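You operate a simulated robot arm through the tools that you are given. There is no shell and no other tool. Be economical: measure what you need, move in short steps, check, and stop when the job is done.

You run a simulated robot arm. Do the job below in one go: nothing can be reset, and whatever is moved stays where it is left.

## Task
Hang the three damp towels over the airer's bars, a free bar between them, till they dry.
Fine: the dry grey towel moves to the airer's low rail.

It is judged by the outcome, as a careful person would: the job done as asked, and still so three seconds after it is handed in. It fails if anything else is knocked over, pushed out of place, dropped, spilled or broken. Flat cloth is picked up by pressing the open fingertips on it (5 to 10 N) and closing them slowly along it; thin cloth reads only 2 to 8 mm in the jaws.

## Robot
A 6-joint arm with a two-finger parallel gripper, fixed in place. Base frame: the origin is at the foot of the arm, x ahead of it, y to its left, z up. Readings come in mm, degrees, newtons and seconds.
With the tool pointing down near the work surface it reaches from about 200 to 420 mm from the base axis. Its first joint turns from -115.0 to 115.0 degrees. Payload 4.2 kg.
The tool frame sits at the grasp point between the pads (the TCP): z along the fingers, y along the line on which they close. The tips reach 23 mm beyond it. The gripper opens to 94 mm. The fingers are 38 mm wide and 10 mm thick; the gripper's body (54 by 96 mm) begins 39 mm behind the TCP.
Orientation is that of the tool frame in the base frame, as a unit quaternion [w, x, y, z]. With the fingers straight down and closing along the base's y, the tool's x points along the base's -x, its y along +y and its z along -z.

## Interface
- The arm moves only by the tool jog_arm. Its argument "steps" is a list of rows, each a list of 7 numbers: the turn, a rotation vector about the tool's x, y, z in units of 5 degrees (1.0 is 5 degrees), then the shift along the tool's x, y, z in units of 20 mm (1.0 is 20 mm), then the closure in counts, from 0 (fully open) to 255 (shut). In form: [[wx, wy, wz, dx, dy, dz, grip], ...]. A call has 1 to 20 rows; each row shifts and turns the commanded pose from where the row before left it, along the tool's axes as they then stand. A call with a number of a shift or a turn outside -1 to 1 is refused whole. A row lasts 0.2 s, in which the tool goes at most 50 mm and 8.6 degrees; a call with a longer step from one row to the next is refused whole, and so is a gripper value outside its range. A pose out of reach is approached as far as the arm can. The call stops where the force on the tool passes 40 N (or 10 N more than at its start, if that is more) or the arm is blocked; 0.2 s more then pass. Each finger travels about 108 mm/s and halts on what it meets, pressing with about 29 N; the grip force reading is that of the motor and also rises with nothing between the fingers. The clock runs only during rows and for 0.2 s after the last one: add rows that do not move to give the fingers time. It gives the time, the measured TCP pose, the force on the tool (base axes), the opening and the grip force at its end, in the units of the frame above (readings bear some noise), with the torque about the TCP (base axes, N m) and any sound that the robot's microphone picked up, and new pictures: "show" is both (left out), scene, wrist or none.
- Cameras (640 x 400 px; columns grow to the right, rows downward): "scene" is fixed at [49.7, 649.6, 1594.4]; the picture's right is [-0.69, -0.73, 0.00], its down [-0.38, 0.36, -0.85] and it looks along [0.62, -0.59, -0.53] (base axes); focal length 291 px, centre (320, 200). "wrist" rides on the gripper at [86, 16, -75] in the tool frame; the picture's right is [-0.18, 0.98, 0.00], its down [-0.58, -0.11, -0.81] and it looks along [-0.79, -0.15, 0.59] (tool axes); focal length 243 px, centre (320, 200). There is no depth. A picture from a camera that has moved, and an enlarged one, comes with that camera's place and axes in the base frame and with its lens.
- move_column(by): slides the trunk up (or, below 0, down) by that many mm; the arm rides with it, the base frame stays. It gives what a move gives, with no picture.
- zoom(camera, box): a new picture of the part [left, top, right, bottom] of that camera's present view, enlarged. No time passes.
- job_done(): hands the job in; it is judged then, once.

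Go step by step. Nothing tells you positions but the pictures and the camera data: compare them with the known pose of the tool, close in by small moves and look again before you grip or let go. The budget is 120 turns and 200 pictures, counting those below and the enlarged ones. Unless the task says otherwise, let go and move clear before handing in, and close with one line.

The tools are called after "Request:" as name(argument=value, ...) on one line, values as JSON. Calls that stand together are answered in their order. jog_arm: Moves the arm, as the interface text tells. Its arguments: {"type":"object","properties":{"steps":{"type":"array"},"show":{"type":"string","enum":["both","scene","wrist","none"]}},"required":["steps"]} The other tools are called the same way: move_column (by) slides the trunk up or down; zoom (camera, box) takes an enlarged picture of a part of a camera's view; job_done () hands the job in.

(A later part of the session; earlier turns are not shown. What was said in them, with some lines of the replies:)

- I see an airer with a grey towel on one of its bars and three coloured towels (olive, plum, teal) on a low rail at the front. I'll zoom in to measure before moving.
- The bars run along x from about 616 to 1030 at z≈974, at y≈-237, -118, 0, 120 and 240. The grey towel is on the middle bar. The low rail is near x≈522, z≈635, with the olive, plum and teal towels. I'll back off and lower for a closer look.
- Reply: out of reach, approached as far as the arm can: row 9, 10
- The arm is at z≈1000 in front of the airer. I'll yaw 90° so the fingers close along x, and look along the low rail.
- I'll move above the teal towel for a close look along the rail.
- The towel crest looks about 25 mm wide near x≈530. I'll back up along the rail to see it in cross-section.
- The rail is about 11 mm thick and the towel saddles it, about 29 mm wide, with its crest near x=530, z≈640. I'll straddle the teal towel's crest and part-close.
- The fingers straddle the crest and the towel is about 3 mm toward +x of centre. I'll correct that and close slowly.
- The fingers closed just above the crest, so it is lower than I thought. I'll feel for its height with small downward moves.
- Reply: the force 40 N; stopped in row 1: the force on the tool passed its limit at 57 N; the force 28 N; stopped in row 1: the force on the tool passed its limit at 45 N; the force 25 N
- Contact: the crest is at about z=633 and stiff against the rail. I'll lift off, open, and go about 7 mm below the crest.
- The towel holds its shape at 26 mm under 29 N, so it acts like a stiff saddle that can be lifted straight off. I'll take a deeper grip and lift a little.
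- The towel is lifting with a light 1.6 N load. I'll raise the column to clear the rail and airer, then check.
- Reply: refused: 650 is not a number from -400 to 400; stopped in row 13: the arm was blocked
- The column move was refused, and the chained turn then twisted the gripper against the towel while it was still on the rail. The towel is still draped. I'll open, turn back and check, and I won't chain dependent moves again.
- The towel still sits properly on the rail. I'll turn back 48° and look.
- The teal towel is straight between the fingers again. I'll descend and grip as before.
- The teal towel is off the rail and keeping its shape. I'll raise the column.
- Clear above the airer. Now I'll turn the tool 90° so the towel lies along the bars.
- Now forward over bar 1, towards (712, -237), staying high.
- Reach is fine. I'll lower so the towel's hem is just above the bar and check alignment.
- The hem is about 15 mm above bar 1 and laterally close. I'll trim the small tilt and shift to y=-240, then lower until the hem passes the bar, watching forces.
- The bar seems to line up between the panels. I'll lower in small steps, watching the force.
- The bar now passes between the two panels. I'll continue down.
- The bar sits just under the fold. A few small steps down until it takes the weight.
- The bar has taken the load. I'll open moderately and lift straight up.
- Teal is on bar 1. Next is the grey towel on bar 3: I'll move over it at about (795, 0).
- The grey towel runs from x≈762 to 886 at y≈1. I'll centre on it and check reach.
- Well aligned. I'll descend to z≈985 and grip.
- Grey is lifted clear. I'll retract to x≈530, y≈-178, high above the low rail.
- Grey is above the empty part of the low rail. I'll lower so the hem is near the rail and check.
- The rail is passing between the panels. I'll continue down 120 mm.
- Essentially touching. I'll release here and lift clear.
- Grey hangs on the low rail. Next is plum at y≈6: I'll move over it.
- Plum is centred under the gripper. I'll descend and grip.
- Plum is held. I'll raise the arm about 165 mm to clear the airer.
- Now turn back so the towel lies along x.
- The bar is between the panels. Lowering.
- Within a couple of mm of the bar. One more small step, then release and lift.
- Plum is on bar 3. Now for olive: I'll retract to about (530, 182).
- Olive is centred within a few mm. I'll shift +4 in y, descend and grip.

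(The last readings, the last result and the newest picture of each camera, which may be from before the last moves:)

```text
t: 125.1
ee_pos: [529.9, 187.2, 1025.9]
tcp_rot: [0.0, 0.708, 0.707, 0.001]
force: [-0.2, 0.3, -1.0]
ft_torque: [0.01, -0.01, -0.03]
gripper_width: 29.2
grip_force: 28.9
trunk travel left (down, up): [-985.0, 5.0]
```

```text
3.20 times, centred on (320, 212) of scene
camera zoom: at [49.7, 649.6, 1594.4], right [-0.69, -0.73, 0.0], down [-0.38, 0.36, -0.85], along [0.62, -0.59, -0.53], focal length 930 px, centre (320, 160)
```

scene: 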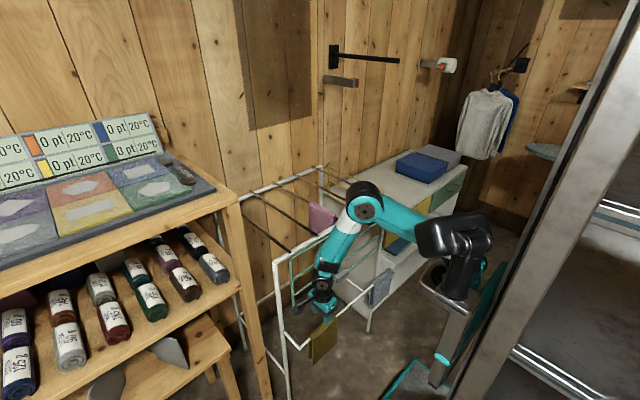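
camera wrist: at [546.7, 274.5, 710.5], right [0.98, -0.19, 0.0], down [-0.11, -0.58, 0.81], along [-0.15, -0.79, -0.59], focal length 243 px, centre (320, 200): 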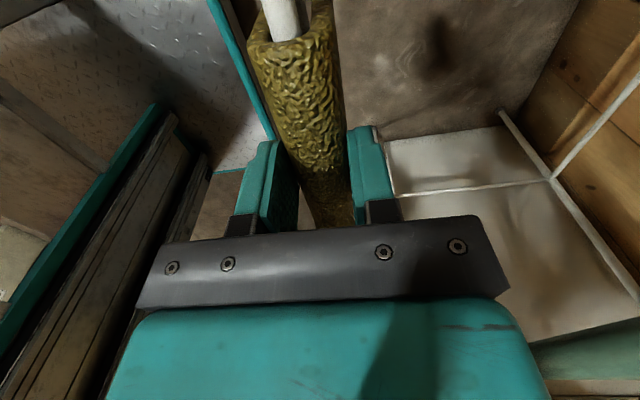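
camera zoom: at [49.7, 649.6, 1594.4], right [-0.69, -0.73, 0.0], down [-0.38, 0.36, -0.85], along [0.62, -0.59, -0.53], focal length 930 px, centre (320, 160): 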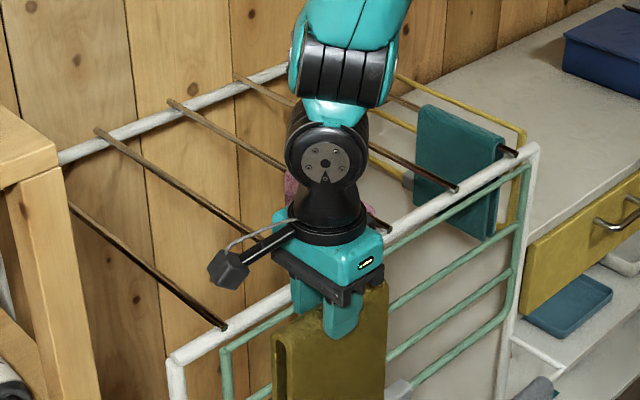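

Olive is held. I'll raise it about 160 mm.

Request:
jog_arm(steps=[[0, 0, 0, 0, 0, -0.9, 230], [0, 0, 0, 0, 0, -0.9, 230], [0, 0, 0, 0, 0, -0.9, 230], [0, 0, 0, 0, 0, -0.9, 230], [0, 0, 0, 0, 0, -0.9, 230], [0, 0, 0, 0, 0, -0.9, 230], [0, 0, 0, 0, 0, -0.9, 230], [0, 0, 0, 0, 0, -0.9, 230], [0, 0, 0, 0, 0, -0.7, 230]], show="none")

Request:
jog_arm(steps=[[0, 0, -1, 0, 0, 0, 230], [0, 0, -1, 0, 0, 0, 230], [0, 0, -1, 0, 0, 0, 230], [0, 0, -1, 0, 0, 0, 230], [0, 0, -1, 0, 0, 0, 230], [0, 0, -1, 0, 0, 0, 230], [0, 0, -1, 0, 0, 0, 230], [0, 0, -1, 0, 0, 0, 230], [0, 0, -1, 0, 0, 0, 230], [0, 0, -1, 0, 0, 0, 230], [0, 0, -1, 0, 0, 0, 230], [0, 0, -1, 0, 0, 0, 230], [0, 0, -1, 0, 0, 0, 230], [0, 0, -1, 0, 0, 0, 230], [0, 0, -1, 0, 0, 0, 230], [0, 0, -1, 0, 0, 0, 230], [0, 0, -1, 0, 0, 0, 230], [0, 0, -1, 0, 0, 0, 230]], show="both")

```text
t: 127.1
ee_pos: [531.6, 187.8, 1184.9]
tcp_rot: [-0.002, 0.708, 0.706, 0.0]
force: [-0.5, -0.5, -0.3]
ft_torque: [0.0, 0.02, 0.01]
gripper_width: 29.2
grip_force: 29.3
trunk travel left (down, up): [-985.0, 5.0]
```

```text
t: 130.9
ee_pos: [530.1, 186.9, 1185.4]
tcp_rot: [0.0, 0.0, 1.0, 0.001]
force: [0.0, 0.7, -1.6]
ft_torque: [0.04, 0.01, -0.01]
gripper_width: 29.6
grip_force: 28.9
trunk travel left (down, up): [-985.0, 5.0]
camera wrist: at [444.3, 204.3, 1259.0], right [0.18, 0.98, 0.0], down [0.58, -0.11, 0.81], along [0.79, -0.15, -0.59], focal length 243 px, centre (320, 200)
```

scene: 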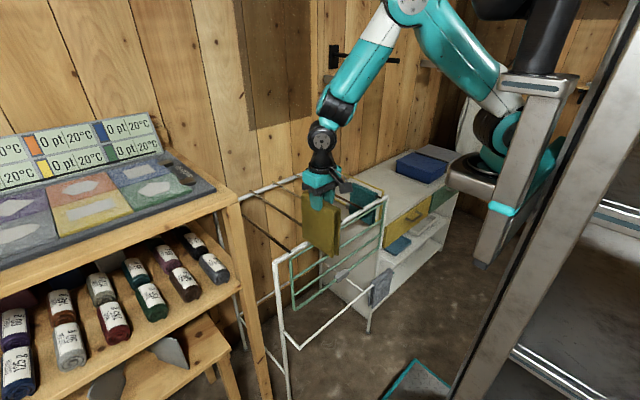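
wrist: 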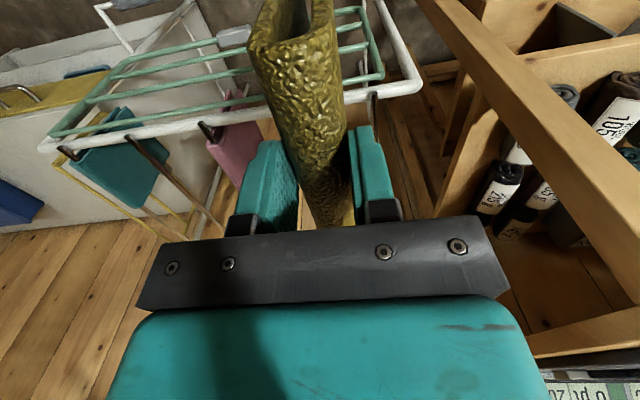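

Now over bar 5 at about (710, 241), staying high first.

Request:
jog_arm(steps=[[0, 0, 0, -0.9, 0.27, 0, 230], [0, 0, 0, -0.9, 0.27, 0, 230], [0, 0, 0, -0.9, 0.27, 0, 230], [0, 0, 0, -0.9, 0.27, 0, 230], [0, 0, 0, -0.9, 0.27, 0, 230], [0, 0, 0, -0.9, 0.27, 0, 230], [0, 0, 0, -0.9, 0.27, 0, 230], [0, 0, 0, -0.9, 0.27, 0, 230], [0, 0, 0, -0.9, 0.27, 0, 230], [0, 0, 0, -0.9, 0.27, 0, 230], [0, 0, 0, 0, 0, 0, 230]], show="both")

```text
t: 133.3
ee_pos: [710.7, 240.8, 1182.0]
tcp_rot: [-0.001, 0.001, 1.0, 0.001]
force: [-0.3, 0.4, -1.3]
ft_torque: [-0.01, 0.05, -0.02]
gripper_width: 29.2
grip_force: 28.8
trunk travel left (down, up): [-985.0, 5.0]
camera wrist: at [624.8, 257.4, 1256.6], right [0.19, 0.98, 0.0], down [0.58, -0.11, 0.81], along [0.79, -0.15, -0.59], focal length 243 px, centre (320, 200)
```

scene: 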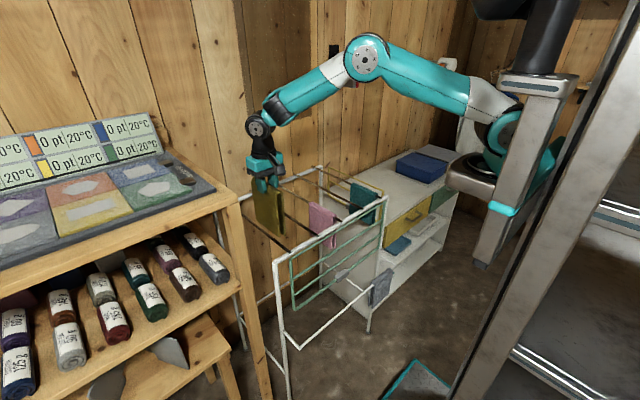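
wrist: 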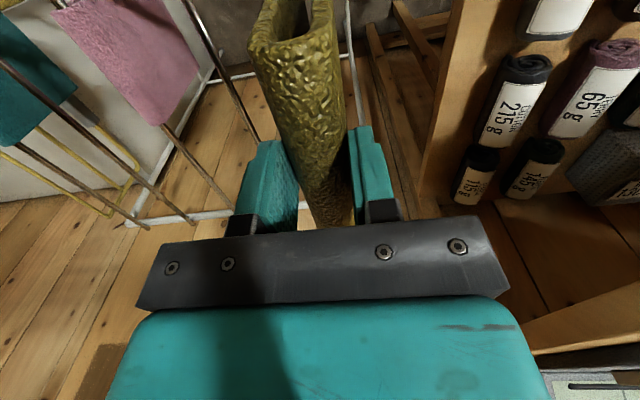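

Request:
jog_arm(steps=[[0, 0, 0, 0, 0, 0.6, 230], [0, 0, 0, 0, 0, 0.6, 230], [0, 0, 0, 0, 0, 0.6, 230], [0, 0, 0, 0, 0, 0.6, 230], [0, 0, 0, 0, 0, 0.4, 230], [0, 0, 0, 0, 0, 0, 230]], show="none")

Request:
zoom(camera="scene", box=[220, 160, 316, 260])

```text
t: 134.7
ee_pos: [711.8, 241.5, 1128.5]
tcp_rot: [0.001, 0.001, 1.0, 0.001]
force: [-0.2, 0.3, -0.9]
ft_torque: [-0.06, 0.01, 0.0]
gripper_width: 29.4
grip_force: 29.2
trunk travel left (down, up): [-985.0, 5.0]
```

```text
4.00 times, centred on (268, 210) of scene
camera zoom: at [49.7, 649.6, 1594.4], right [-0.69, -0.73, 0.0], down [-0.38, 0.36, -0.85], along [0.62, -0.59, -0.53], focal length 1162 px, centre (528, 160)
```

zoom: 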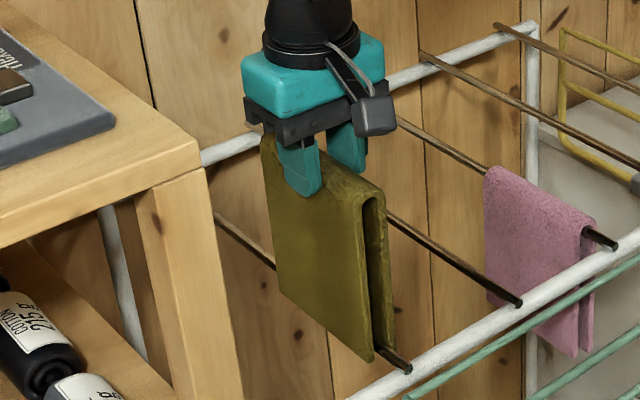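

Request:
jog_arm(steps=[[0, 0, 0, 0, -0.03, 0.35, 230], [0, 0, 0, 0, 0, 0.35, 230], [0, 0, 0, 0, 0, 0, 230]], show="none")

Request:
zoom(camera="scene", box=[270, 225, 334, 265])

```text
t: 135.5
ee_pos: [710.5, 240.1, 1113.3]
tcp_rot: [0.0, 0.001, 1.0, 0.0]
force: [-0.1, 0.9, -0.6]
ft_torque: [0.0, 0.01, -0.01]
gripper_width: 29.4
grip_force: 28.9
trunk travel left (down, up): [-985.0, 5.0]
```

```text
10.00 times, centred on (302, 245) of scene
camera zoom: at [49.7, 649.6, 1594.4], right [-0.69, -0.73, 0.0], down [-0.38, 0.36, -0.85], along [0.62, -0.59, -0.53], focal length 2906 px, centre (500, -250)
```

zoom: 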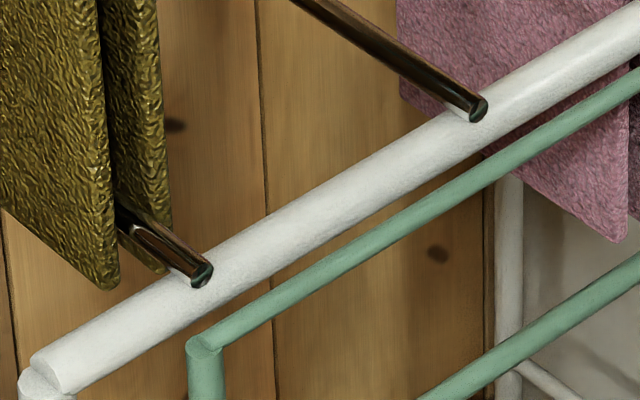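

Bar 5 is between the panels. Lowering.

Request:
jog_arm(steps=[[0, 0, 0, 0, 0, 0.6, 230], [0, 0, 0, 0, 0, 0.6, 230], [0, 0, 0, 0, 0, 0.6, 230], [0, 0, 0, 0, 0, 0.6, 230], [0, 0, 0, 0, 0, 0.6, 230], [0, 0, 0, 0, 0, 0.6, 230], [0, 0, 0, 0, 0, 0.6, 230], [0, 0, 0, 0, 0, 0.6, 230], [0, 0, 0, 0, 0, 0.6, 230], [0, 0, 0, 0, 0, 0.6, 230], [0, 0, 0, 0, 0, 0.2, 230], [0, 0, 0, 0, 0, 0.1, 230], [0, 0, 0, 0, 0, 0, 230]], show="scene")

```text
t: 138.3
ee_pos: [711.0, 240.8, 988.7]
tcp_rot: [0.0, 0.001, 1.0, 0.001]
force: [-0.5, 0.1, -1.7]
ft_torque: [-0.04, 0.05, -0.02]
gripper_width: 29.4
grip_force: 29.2
trunk travel left (down, up): [-985.0, 5.0]
```

scene: 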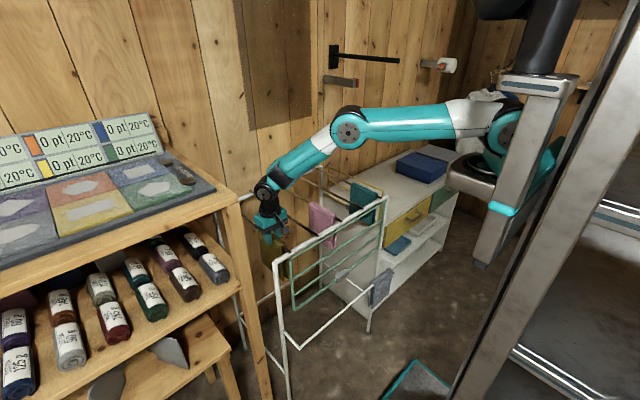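

Request:
jog_arm(steps=[[0, 0, 0, 0, 0, 0.1, 230], [0, 0, 0, 0, 0, 0.06, 230], [0, 0, 0, 0, 0, 0, 230]], show="none")

Request:
jog_arm(steps=[[0, 0, 0, 0, 0, 0, 200], [0, 0, 0, 0, 0, 0, 160], [0, 0, 0, 0, 0, 0, 130], [0, 0, 0, 0, 0, 0, 120], [0, 0, 0, 0, 0, -0.5, 120], [0, 0, 0, 0, 0, -1, 120], [0, 0, 0, 0, 0, -1, 120], [0, 0, 0, 0, 0, -1, 120], [0, 0, 0, 0, 0, -1, 120], [0, 0, 0, 0, 0, -1, 120], [0, 0, 0, 0, 0, -1, 120]], show="none")

Request:
zoom(camera="scene", box=[230, 160, 400, 266])

```text
t: 139.1
ee_pos: [710.5, 241.5, 986.4]
tcp_rot: [0.001, 0.0, 1.0, 0.002]
force: [-1.6, -2.6, 13.7]
ft_torque: [-0.04, 0.88, 0.18]
gripper_width: 29.5
grip_force: 29.0
trunk travel left (down, up): [-985.0, 5.0]
```

```text
t: 141.5
ee_pos: [709.9, 240.7, 1115.2]
tcp_rot: [0.0, 0.001, 1.0, 0.001]
force: [-0.1, -0.2, 0.2]
ft_torque: [-0.01, 0.01, 0.03]
gripper_width: 49.8
grip_force: 0.0
trunk travel left (down, up): [-985.0, 5.0]
```

```text
3.76 times, centred on (315, 213) of scene
camera zoom: at [49.7, 649.6, 1594.4], right [-0.69, -0.73, 0.0], down [-0.38, 0.36, -0.85], along [0.62, -0.59, -0.53], focal length 1094 px, centre (339, 151)
```

zoom: 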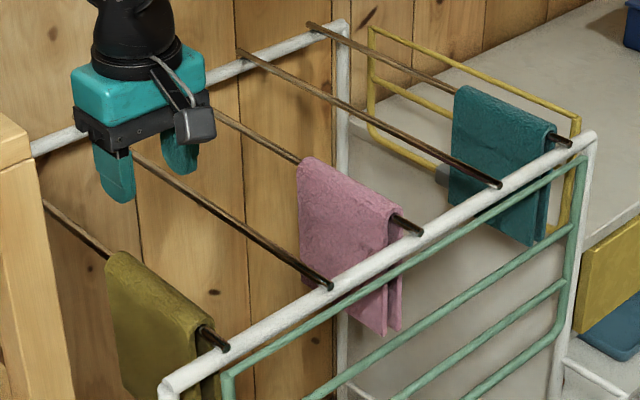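

All three hang on bars 1, 3 and 5. The plum towel has lightened, so colour seems to show drying. I'll move clear and wait to see whether the olive lightens too.

Request:
jog_arm(steps=[[0, 0, 0, 1, -1, -0.3, 120], [0, 0, 0, 1, -1, -0.3, 120], [0, 0, 0, 1, -1, -0.3, 120], [0, 0, 0, 1, -1, -0.3, 120], [0, 0, 0, 1, -1, -0.3, 120], [0, 0, 0, 1, -1, 0, 120], [0, 0, 0, 1, -1, 0, 120], [0, 0, 0, 1, -1, 0, 120], [0, 0, 0, 1, -1, 0, 120], [0, 0, 0, 1, -1, 0, 120], [0, 0, 0, 0, -1, 0, 120], [0, 0, 0, 0, -1, 0, 120], [0, 0, 0, 0, -1, 0, 120], [0, 0, 0, 0, 0, 0, 120], [0, 0, 0, 0, 0, 0, 120], [0, 0, 0, 0, 0, 0, 120]], show="scene")

Request:
zoom(camera="scene", box=[230, 160, 430, 320])

```text
t: 144.9
ee_pos: [509.4, -20.4, 1144.8]
tcp_rot: [0.001, 0.001, 1.0, 0.001]
force: [0.7, 0.0, 0.8]
ft_torque: [0.04, -0.02, 0.01]
gripper_width: 49.9
grip_force: 0.1
trunk travel left (down, up): [-985.0, 5.0]
```

scene: 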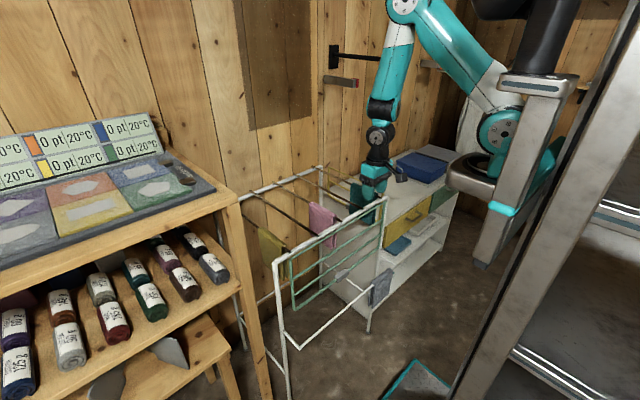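

```text
2.50 times, centred on (330, 240) of scene
camera zoom: at [49.7, 649.6, 1594.4], right [-0.69, -0.73, 0.0], down [-0.38, 0.36, -0.85], along [0.62, -0.59, -0.53], focal length 726 px, centre (295, 100)
```

zoom: 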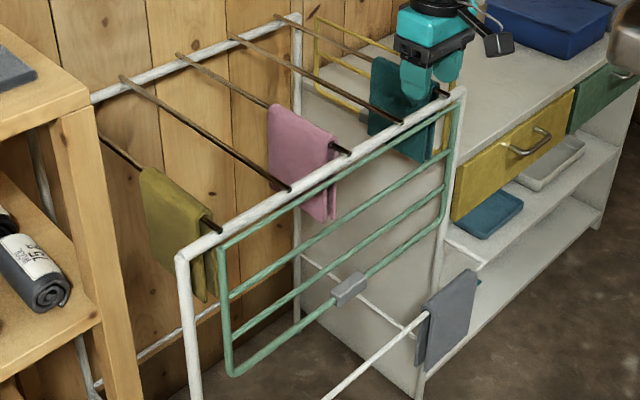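

The olive is already lightening, so the towels do dry over time. I'll wait with the arm parked.

Request:
jog_arm(steps=[[0, 0, 0, 0, 0, 0, 120], [0, 0, 0, 0, 0, 0, 120], [0, 0, 0, 0, 0, 0, 120], [0, 0, 0, 0, 0, 0, 120], [0, 0, 0, 0, 0, 0, 120], [0, 0, 0, 0, 0, 0, 120], [0, 0, 0, 0, 0, 0, 120], [0, 0, 0, 0, 0, 0, 120], [0, 0, 0, 0, 0, 0, 120], [0, 0, 0, 0, 0, 0, 120], [0, 0, 0, 0, 0, 0, 120], [0, 0, 0, 0, 0, 0, 120], [0, 0, 0, 0, 0, 0, 120], [0, 0, 0, 0, 0, 0, 120], [0, 0, 0, 0, 0, 0, 120], [0, 0, 0, 0, 0, 0, 120], [0, 0, 0, 0, 0, 0, 120], [0, 0, 0, 0, 0, 0, 120], [0, 0, 0, 0, 0, 0, 120], [0, 0, 0, 0, 0, 0, 120]], show="none")

Request:
jog_arm(steps=[[0, 0, 0, 0, 0, 0, 120], [0, 0, 0, 0, 0, 0, 120], [0, 0, 0, 0, 0, 0, 120], [0, 0, 0, 0, 0, 0, 120], [0, 0, 0, 0, 0, 0, 120], [0, 0, 0, 0, 0, 0, 120], [0, 0, 0, 0, 0, 0, 120], [0, 0, 0, 0, 0, 0, 120], [0, 0, 0, 0, 0, 0, 120], [0, 0, 0, 0, 0, 0, 120], [0, 0, 0, 0, 0, 0, 120], [0, 0, 0, 0, 0, 0, 120], [0, 0, 0, 0, 0, 0, 120], [0, 0, 0, 0, 0, 0, 120], [0, 0, 0, 0, 0, 0, 120], [0, 0, 0, 0, 0, 0, 120], [0, 0, 0, 0, 0, 0, 120], [0, 0, 0, 0, 0, 0, 120], [0, 0, 0, 0, 0, 0, 120], [0, 0, 0, 0, 0, 0, 120]], show="none")

Request:
jog_arm(steps=[[0, 0, 0, 0, 0, 0, 120], [0, 0, 0, 0, 0, 0, 120], [0, 0, 0, 0, 0, 0, 120], [0, 0, 0, 0, 0, 0, 120], [0, 0, 0, 0, 0, 0, 120], [0, 0, 0, 0, 0, 0, 120], [0, 0, 0, 0, 0, 0, 120], [0, 0, 0, 0, 0, 0, 120], [0, 0, 0, 0, 0, 0, 120], [0, 0, 0, 0, 0, 0, 120], [0, 0, 0, 0, 0, 0, 120], [0, 0, 0, 0, 0, 0, 120], [0, 0, 0, 0, 0, 0, 120], [0, 0, 0, 0, 0, 0, 120], [0, 0, 0, 0, 0, 0, 120], [0, 0, 0, 0, 0, 0, 120], [0, 0, 0, 0, 0, 0, 120], [0, 0, 0, 0, 0, 0, 120], [0, 0, 0, 0, 0, 0, 120], [0, 0, 0, 0, 0, 0, 120]], show="none")

Request:
zoom(camera="scene", box=[230, 160, 430, 320])

```text
t: 149.1
ee_pos: [508.9, -19.1, 1144.3]
tcp_rot: [0.0, 0.0, 1.0, 0.002]
force: [0.8, -0.1, 0.1]
ft_torque: [-0.01, -0.01, -0.01]
gripper_width: 49.7
grip_force: 0.0
trunk travel left (down, up): [-985.0, 5.0]
```

```text
t: 153.3
ee_pos: [508.7, -18.5, 1144.6]
tcp_rot: [0.001, 0.0, 1.0, 0.001]
force: [0.5, 0.1, -0.1]
ft_torque: [-0.02, -0.03, 0.02]
gripper_width: 49.8
grip_force: 0.0
trunk travel left (down, up): [-985.0, 5.0]
```

```text
t: 157.5
ee_pos: [510.1, -19.5, 1144.7]
tcp_rot: [0.001, 0.0, 1.0, 0.001]
force: [-0.1, -0.5, -0.6]
ft_torque: [0.0, 0.01, 0.01]
gripper_width: 50.1
grip_force: 0.1
trunk travel left (down, up): [-985.0, 5.0]
```

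```text
2.50 times, centred on (330, 240) of scene
camera zoom: at [49.7, 649.6, 1594.4], right [-0.69, -0.73, 0.0], down [-0.38, 0.36, -0.85], along [0.62, -0.59, -0.53], focal length 726 px, centre (295, 100)
```

zoom: 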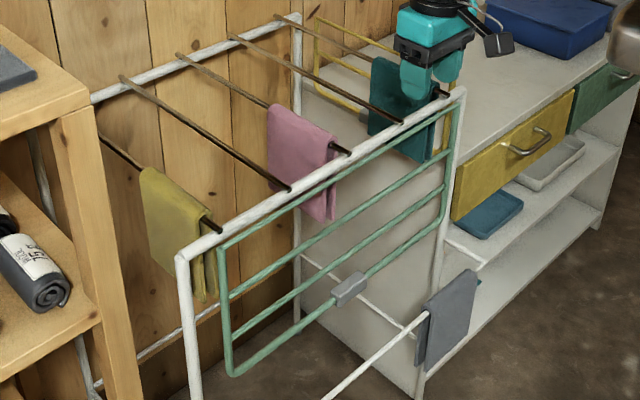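

Olive keeps lightening. I'll shift the arm out of the line of sight to the teal towel and wait more.

Request:
jog_arm(steps=[[0, 0, 0, 0.5, -1, 0, 120], [0, 0, 0, 0.5, -1, 0, 120], [0, 0, 0, 0.5, -1, 0, 120], [0, 0, 0, 0.5, -1, 0, 120], [0, 0, 0, 0.5, -1, 0, 120], [0, 0, 0, 0, 0, 0, 120], [0, 0, 0, 0, 0, 0, 120], [0, 0, 0, 0, 0, 0, 120], [0, 0, 0, 0, 0, 0, 120], [0, 0, 0, 0, 0, 0, 120], [0, 0, 0, 0, 0, 0, 120], [0, 0, 0, 0, 0, 0, 120], [0, 0, 0, 0, 0, 0, 120], [0, 0, 0, 0, 0, 0, 120], [0, 0, 0, 0, 0, 0, 120], [0, 0, 0, 0, 0, 0, 120], [0, 0, 0, 0, 0, 0, 120], [0, 0, 0, 0, 0, 0, 120], [0, 0, 0, 0, 0, 0, 120], [0, 0, 0, 0, 0, 0, 120]], show="none")

Request:
jog_arm(steps=[[0, 0, 0, 0, 0, 0, 120], [0, 0, 0, 0, 0, 0, 120], [0, 0, 0, 0, 0, 0, 120], [0, 0, 0, 0, 0, 0, 120], [0, 0, 0, 0, 0, 0, 120], [0, 0, 0, 0, 0, 0, 120], [0, 0, 0, 0, 0, 0, 120], [0, 0, 0, 0, 0, 0, 120], [0, 0, 0, 0, 0, 0, 120], [0, 0, 0, 0, 0, 0, 120], [0, 0, 0, 0, 0, 0, 120], [0, 0, 0, 0, 0, 0, 120], [0, 0, 0, 0, 0, 0, 120], [0, 0, 0, 0, 0, 0, 120], [0, 0, 0, 0, 0, 0, 120], [0, 0, 0, 0, 0, 0, 120], [0, 0, 0, 0, 0, 0, 120], [0, 0, 0, 0, 0, 0, 120], [0, 0, 0, 0, 0, 0, 120], [0, 0, 0, 0, 0, 0, 120]], show="none")

Request:
jog_arm(steps=[[0, 0, 0, 0, 0, 0, 120], [0, 0, 0, 0, 0, 0, 120], [0, 0, 0, 0, 0, 0, 120], [0, 0, 0, 0, 0, 0, 120], [0, 0, 0, 0, 0, 0, 120], [0, 0, 0, 0, 0, 0, 120], [0, 0, 0, 0, 0, 0, 120], [0, 0, 0, 0, 0, 0, 120], [0, 0, 0, 0, 0, 0, 120], [0, 0, 0, 0, 0, 0, 120], [0, 0, 0, 0, 0, 0, 120], [0, 0, 0, 0, 0, 0, 120], [0, 0, 0, 0, 0, 0, 120], [0, 0, 0, 0, 0, 0, 120], [0, 0, 0, 0, 0, 0, 120], [0, 0, 0, 0, 0, 0, 120], [0, 0, 0, 0, 0, 0, 120], [0, 0, 0, 0, 0, 0, 120], [0, 0, 0, 0, 0, 0, 120], [0, 0, 0, 0, 0, 0, 120]], show="none")

Request:
zoom(camera="scene", box=[230, 160, 430, 320])

```text
t: 161.7
ee_pos: [480.6, -119.6, 1138.0]
tcp_rot: [0.0, 0.001, 1.0, 0.001]
force: [-0.5, 0.4, 0.1]
ft_torque: [0.01, 0.02, 0.0]
gripper_width: 49.9
grip_force: 0.1
out of reach, approached as far as the arm can: row 4, 5
trunk travel left (down, up): [-985.0, 5.0]
```

```text
t: 165.9
ee_pos: [480.1, -118.6, 1139.4]
tcp_rot: [0.0, 0.001, 1.0, 0.002]
force: [-0.9, -0.4, -1.0]
ft_torque: [-0.02, 0.02, -0.03]
gripper_width: 49.5
grip_force: 0.0
trunk travel left (down, up): [-985.0, 5.0]
```

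```text
t: 170.1
ee_pos: [480.8, -118.2, 1138.8]
tcp_rot: [0.0, 0.001, 1.0, 0.001]
force: [0.5, -0.2, 0.7]
ft_torque: [0.01, 0.0, 0.03]
gripper_width: 49.6
grip_force: 0.0
trunk travel left (down, up): [-985.0, 5.0]
```

```text
2.50 times, centred on (330, 240) of scene
camera zoom: at [49.7, 649.6, 1594.4], right [-0.69, -0.73, 0.0], down [-0.38, 0.36, -0.85], along [0.62, -0.59, -0.53], focal length 726 px, centre (295, 100)
```

zoom: 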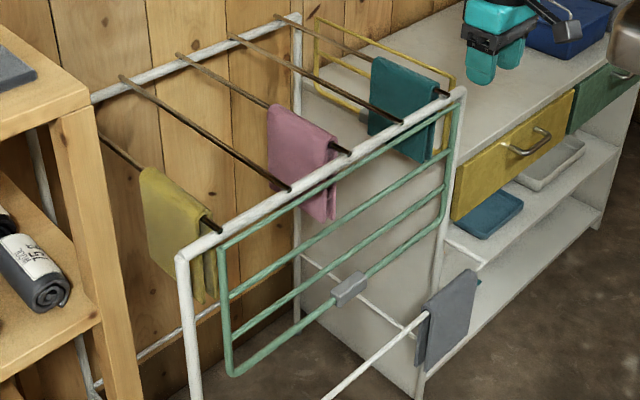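

Olive is about as light as the plum now. I'll wait a further stretch to be sure.

Request:
jog_arm(steps=[[0, 0, 0, 0, 0, 0, 120], [0, 0, 0, 0, 0, 0, 120], [0, 0, 0, 0, 0, 0, 120], [0, 0, 0, 0, 0, 0, 120], [0, 0, 0, 0, 0, 0, 120], [0, 0, 0, 0, 0, 0, 120], [0, 0, 0, 0, 0, 0, 120], [0, 0, 0, 0, 0, 0, 120], [0, 0, 0, 0, 0, 0, 120], [0, 0, 0, 0, 0, 0, 120], [0, 0, 0, 0, 0, 0, 120], [0, 0, 0, 0, 0, 0, 120], [0, 0, 0, 0, 0, 0, 120], [0, 0, 0, 0, 0, 0, 120], [0, 0, 0, 0, 0, 0, 120], [0, 0, 0, 0, 0, 0, 120], [0, 0, 0, 0, 0, 0, 120], [0, 0, 0, 0, 0, 0, 120], [0, 0, 0, 0, 0, 0, 120], [0, 0, 0, 0, 0, 0, 120]], show="none")

Request:
jog_arm(steps=[[0, 0, 0, 0, 0, 0, 120], [0, 0, 0, 0, 0, 0, 120], [0, 0, 0, 0, 0, 0, 120], [0, 0, 0, 0, 0, 0, 120], [0, 0, 0, 0, 0, 0, 120], [0, 0, 0, 0, 0, 0, 120], [0, 0, 0, 0, 0, 0, 120], [0, 0, 0, 0, 0, 0, 120], [0, 0, 0, 0, 0, 0, 120], [0, 0, 0, 0, 0, 0, 120], [0, 0, 0, 0, 0, 0, 120], [0, 0, 0, 0, 0, 0, 120], [0, 0, 0, 0, 0, 0, 120], [0, 0, 0, 0, 0, 0, 120], [0, 0, 0, 0, 0, 0, 120], [0, 0, 0, 0, 0, 0, 120], [0, 0, 0, 0, 0, 0, 120], [0, 0, 0, 0, 0, 0, 120], [0, 0, 0, 0, 0, 0, 120], [0, 0, 0, 0, 0, 0, 120]], show="none")

Request:
jog_arm(steps=[[0, 0, 0, 0, 0, 0, 120], [0, 0, 0, 0, 0, 0, 120], [0, 0, 0, 0, 0, 0, 120], [0, 0, 0, 0, 0, 0, 120], [0, 0, 0, 0, 0, 0, 120], [0, 0, 0, 0, 0, 0, 120], [0, 0, 0, 0, 0, 0, 120], [0, 0, 0, 0, 0, 0, 120], [0, 0, 0, 0, 0, 0, 120], [0, 0, 0, 0, 0, 0, 120], [0, 0, 0, 0, 0, 0, 120], [0, 0, 0, 0, 0, 0, 120], [0, 0, 0, 0, 0, 0, 120], [0, 0, 0, 0, 0, 0, 120], [0, 0, 0, 0, 0, 0, 120], [0, 0, 0, 0, 0, 0, 120], [0, 0, 0, 0, 0, 0, 120], [0, 0, 0, 0, 0, 0, 120], [0, 0, 0, 0, 0, 0, 120], [0, 0, 0, 0, 0, 0, 120]], show="none")

Request:
jog_arm(steps=[[0, 0, 0, 0, 0, 0, 120], [0, 0, 0, 0, 0, 0, 120], [0, 0, 0, 0, 0, 0, 120], [0, 0, 0, 0, 0, 0, 120], [0, 0, 0, 0, 0, 0, 120], [0, 0, 0, 0, 0, 0, 120], [0, 0, 0, 0, 0, 0, 120], [0, 0, 0, 0, 0, 0, 120], [0, 0, 0, 0, 0, 0, 120], [0, 0, 0, 0, 0, 0, 120], [0, 0, 0, 0, 0, 0, 120], [0, 0, 0, 0, 0, 0, 120], [0, 0, 0, 0, 0, 0, 120], [0, 0, 0, 0, 0, 0, 120], [0, 0, 0, 0, 0, 0, 120], [0, 0, 0, 0, 0, 0, 120], [0, 0, 0, 0, 0, 0, 120], [0, 0, 0, 0, 0, 0, 120], [0, 0, 0, 0, 0, 0, 120], [0, 0, 0, 0, 0, 0, 120]], show="none")

Request:
jog_arm(steps=[[0, 0, 0, 0, 0, 0, 120], [0, 0, 0, 0, 0, 0, 120], [0, 0, 0, 0, 0, 0, 120], [0, 0, 0, 0, 0, 0, 120], [0, 0, 0, 0, 0, 0, 120], [0, 0, 0, 0, 0, 0, 120], [0, 0, 0, 0, 0, 0, 120], [0, 0, 0, 0, 0, 0, 120], [0, 0, 0, 0, 0, 0, 120], [0, 0, 0, 0, 0, 0, 120], [0, 0, 0, 0, 0, 0, 120], [0, 0, 0, 0, 0, 0, 120], [0, 0, 0, 0, 0, 0, 120], [0, 0, 0, 0, 0, 0, 120], [0, 0, 0, 0, 0, 0, 120], [0, 0, 0, 0, 0, 0, 120], [0, 0, 0, 0, 0, 0, 120], [0, 0, 0, 0, 0, 0, 120], [0, 0, 0, 0, 0, 0, 120], [0, 0, 0, 0, 0, 0, 120]], show="none")

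Request:
zoom(camera="scene", box=[230, 160, 430, 320])

```text
t: 174.3
ee_pos: [480.5, -118.1, 1137.8]
tcp_rot: [0.0, 0.001, 1.0, 0.001]
force: [0.4, -0.2, 0.1]
ft_torque: [0.03, 0.0, 0.0]
gripper_width: 49.5
grip_force: 0.0
trunk travel left (down, up): [-985.0, 5.0]
```

```text
t: 178.5
ee_pos: [481.4, -118.7, 1137.5]
tcp_rot: [0.0, 0.001, 1.0, 0.001]
force: [0.0, 0.4, 0.0]
ft_torque: [-0.01, 0.04, -0.01]
gripper_width: 49.6
grip_force: 0.1
trunk travel left (down, up): [-985.0, 5.0]
```

```text
t: 182.7
ee_pos: [480.5, -117.8, 1137.6]
tcp_rot: [0.0, 0.001, 1.0, 0.0]
force: [-0.4, 0.6, -0.9]
ft_torque: [-0.04, -0.01, 0.0]
gripper_width: 49.8
grip_force: 0.1
trunk travel left (down, up): [-985.0, 5.0]
```

```text
t: 186.9
ee_pos: [479.7, -117.5, 1137.2]
tcp_rot: [0.0, 0.001, 1.0, 0.001]
force: [-0.6, 0.1, -1.1]
ft_torque: [0.0, -0.02, 0.02]
gripper_width: 49.5
grip_force: 0.1
trunk travel left (down, up): [-985.0, 5.0]
```

```text
t: 191.1
ee_pos: [480.8, -119.6, 1138.1]
tcp_rot: [0.0, 0.001, 1.0, 0.001]
force: [0.2, 0.4, -0.8]
ft_torque: [-0.01, 0.03, 0.01]
gripper_width: 49.7
grip_force: 0.2
trunk travel left (down, up): [-985.0, 5.0]
```

```text
2.50 times, centred on (330, 240) of scene
camera zoom: at [49.7, 649.6, 1594.4], right [-0.69, -0.73, 0.0], down [-0.38, 0.36, -0.85], along [0.62, -0.59, -0.53], focal length 726 px, centre (295, 100)
```

zoom: 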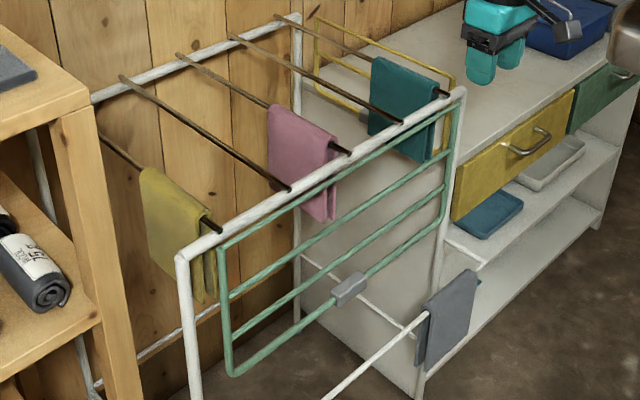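

The colours have stopped changing, so the towels look dry. All three hang securely with a free bar between them, grey is on the low rail, nothing else has moved, and the arm is clear. Handing in.

Request:
job_done()

```text
The job is handed in.
```

The teal, plum and olive towels hang on bars 1, 3 and 5 with a free bar between each and look dry by their colour; the grey towel is on the low rail and the arm is clear.
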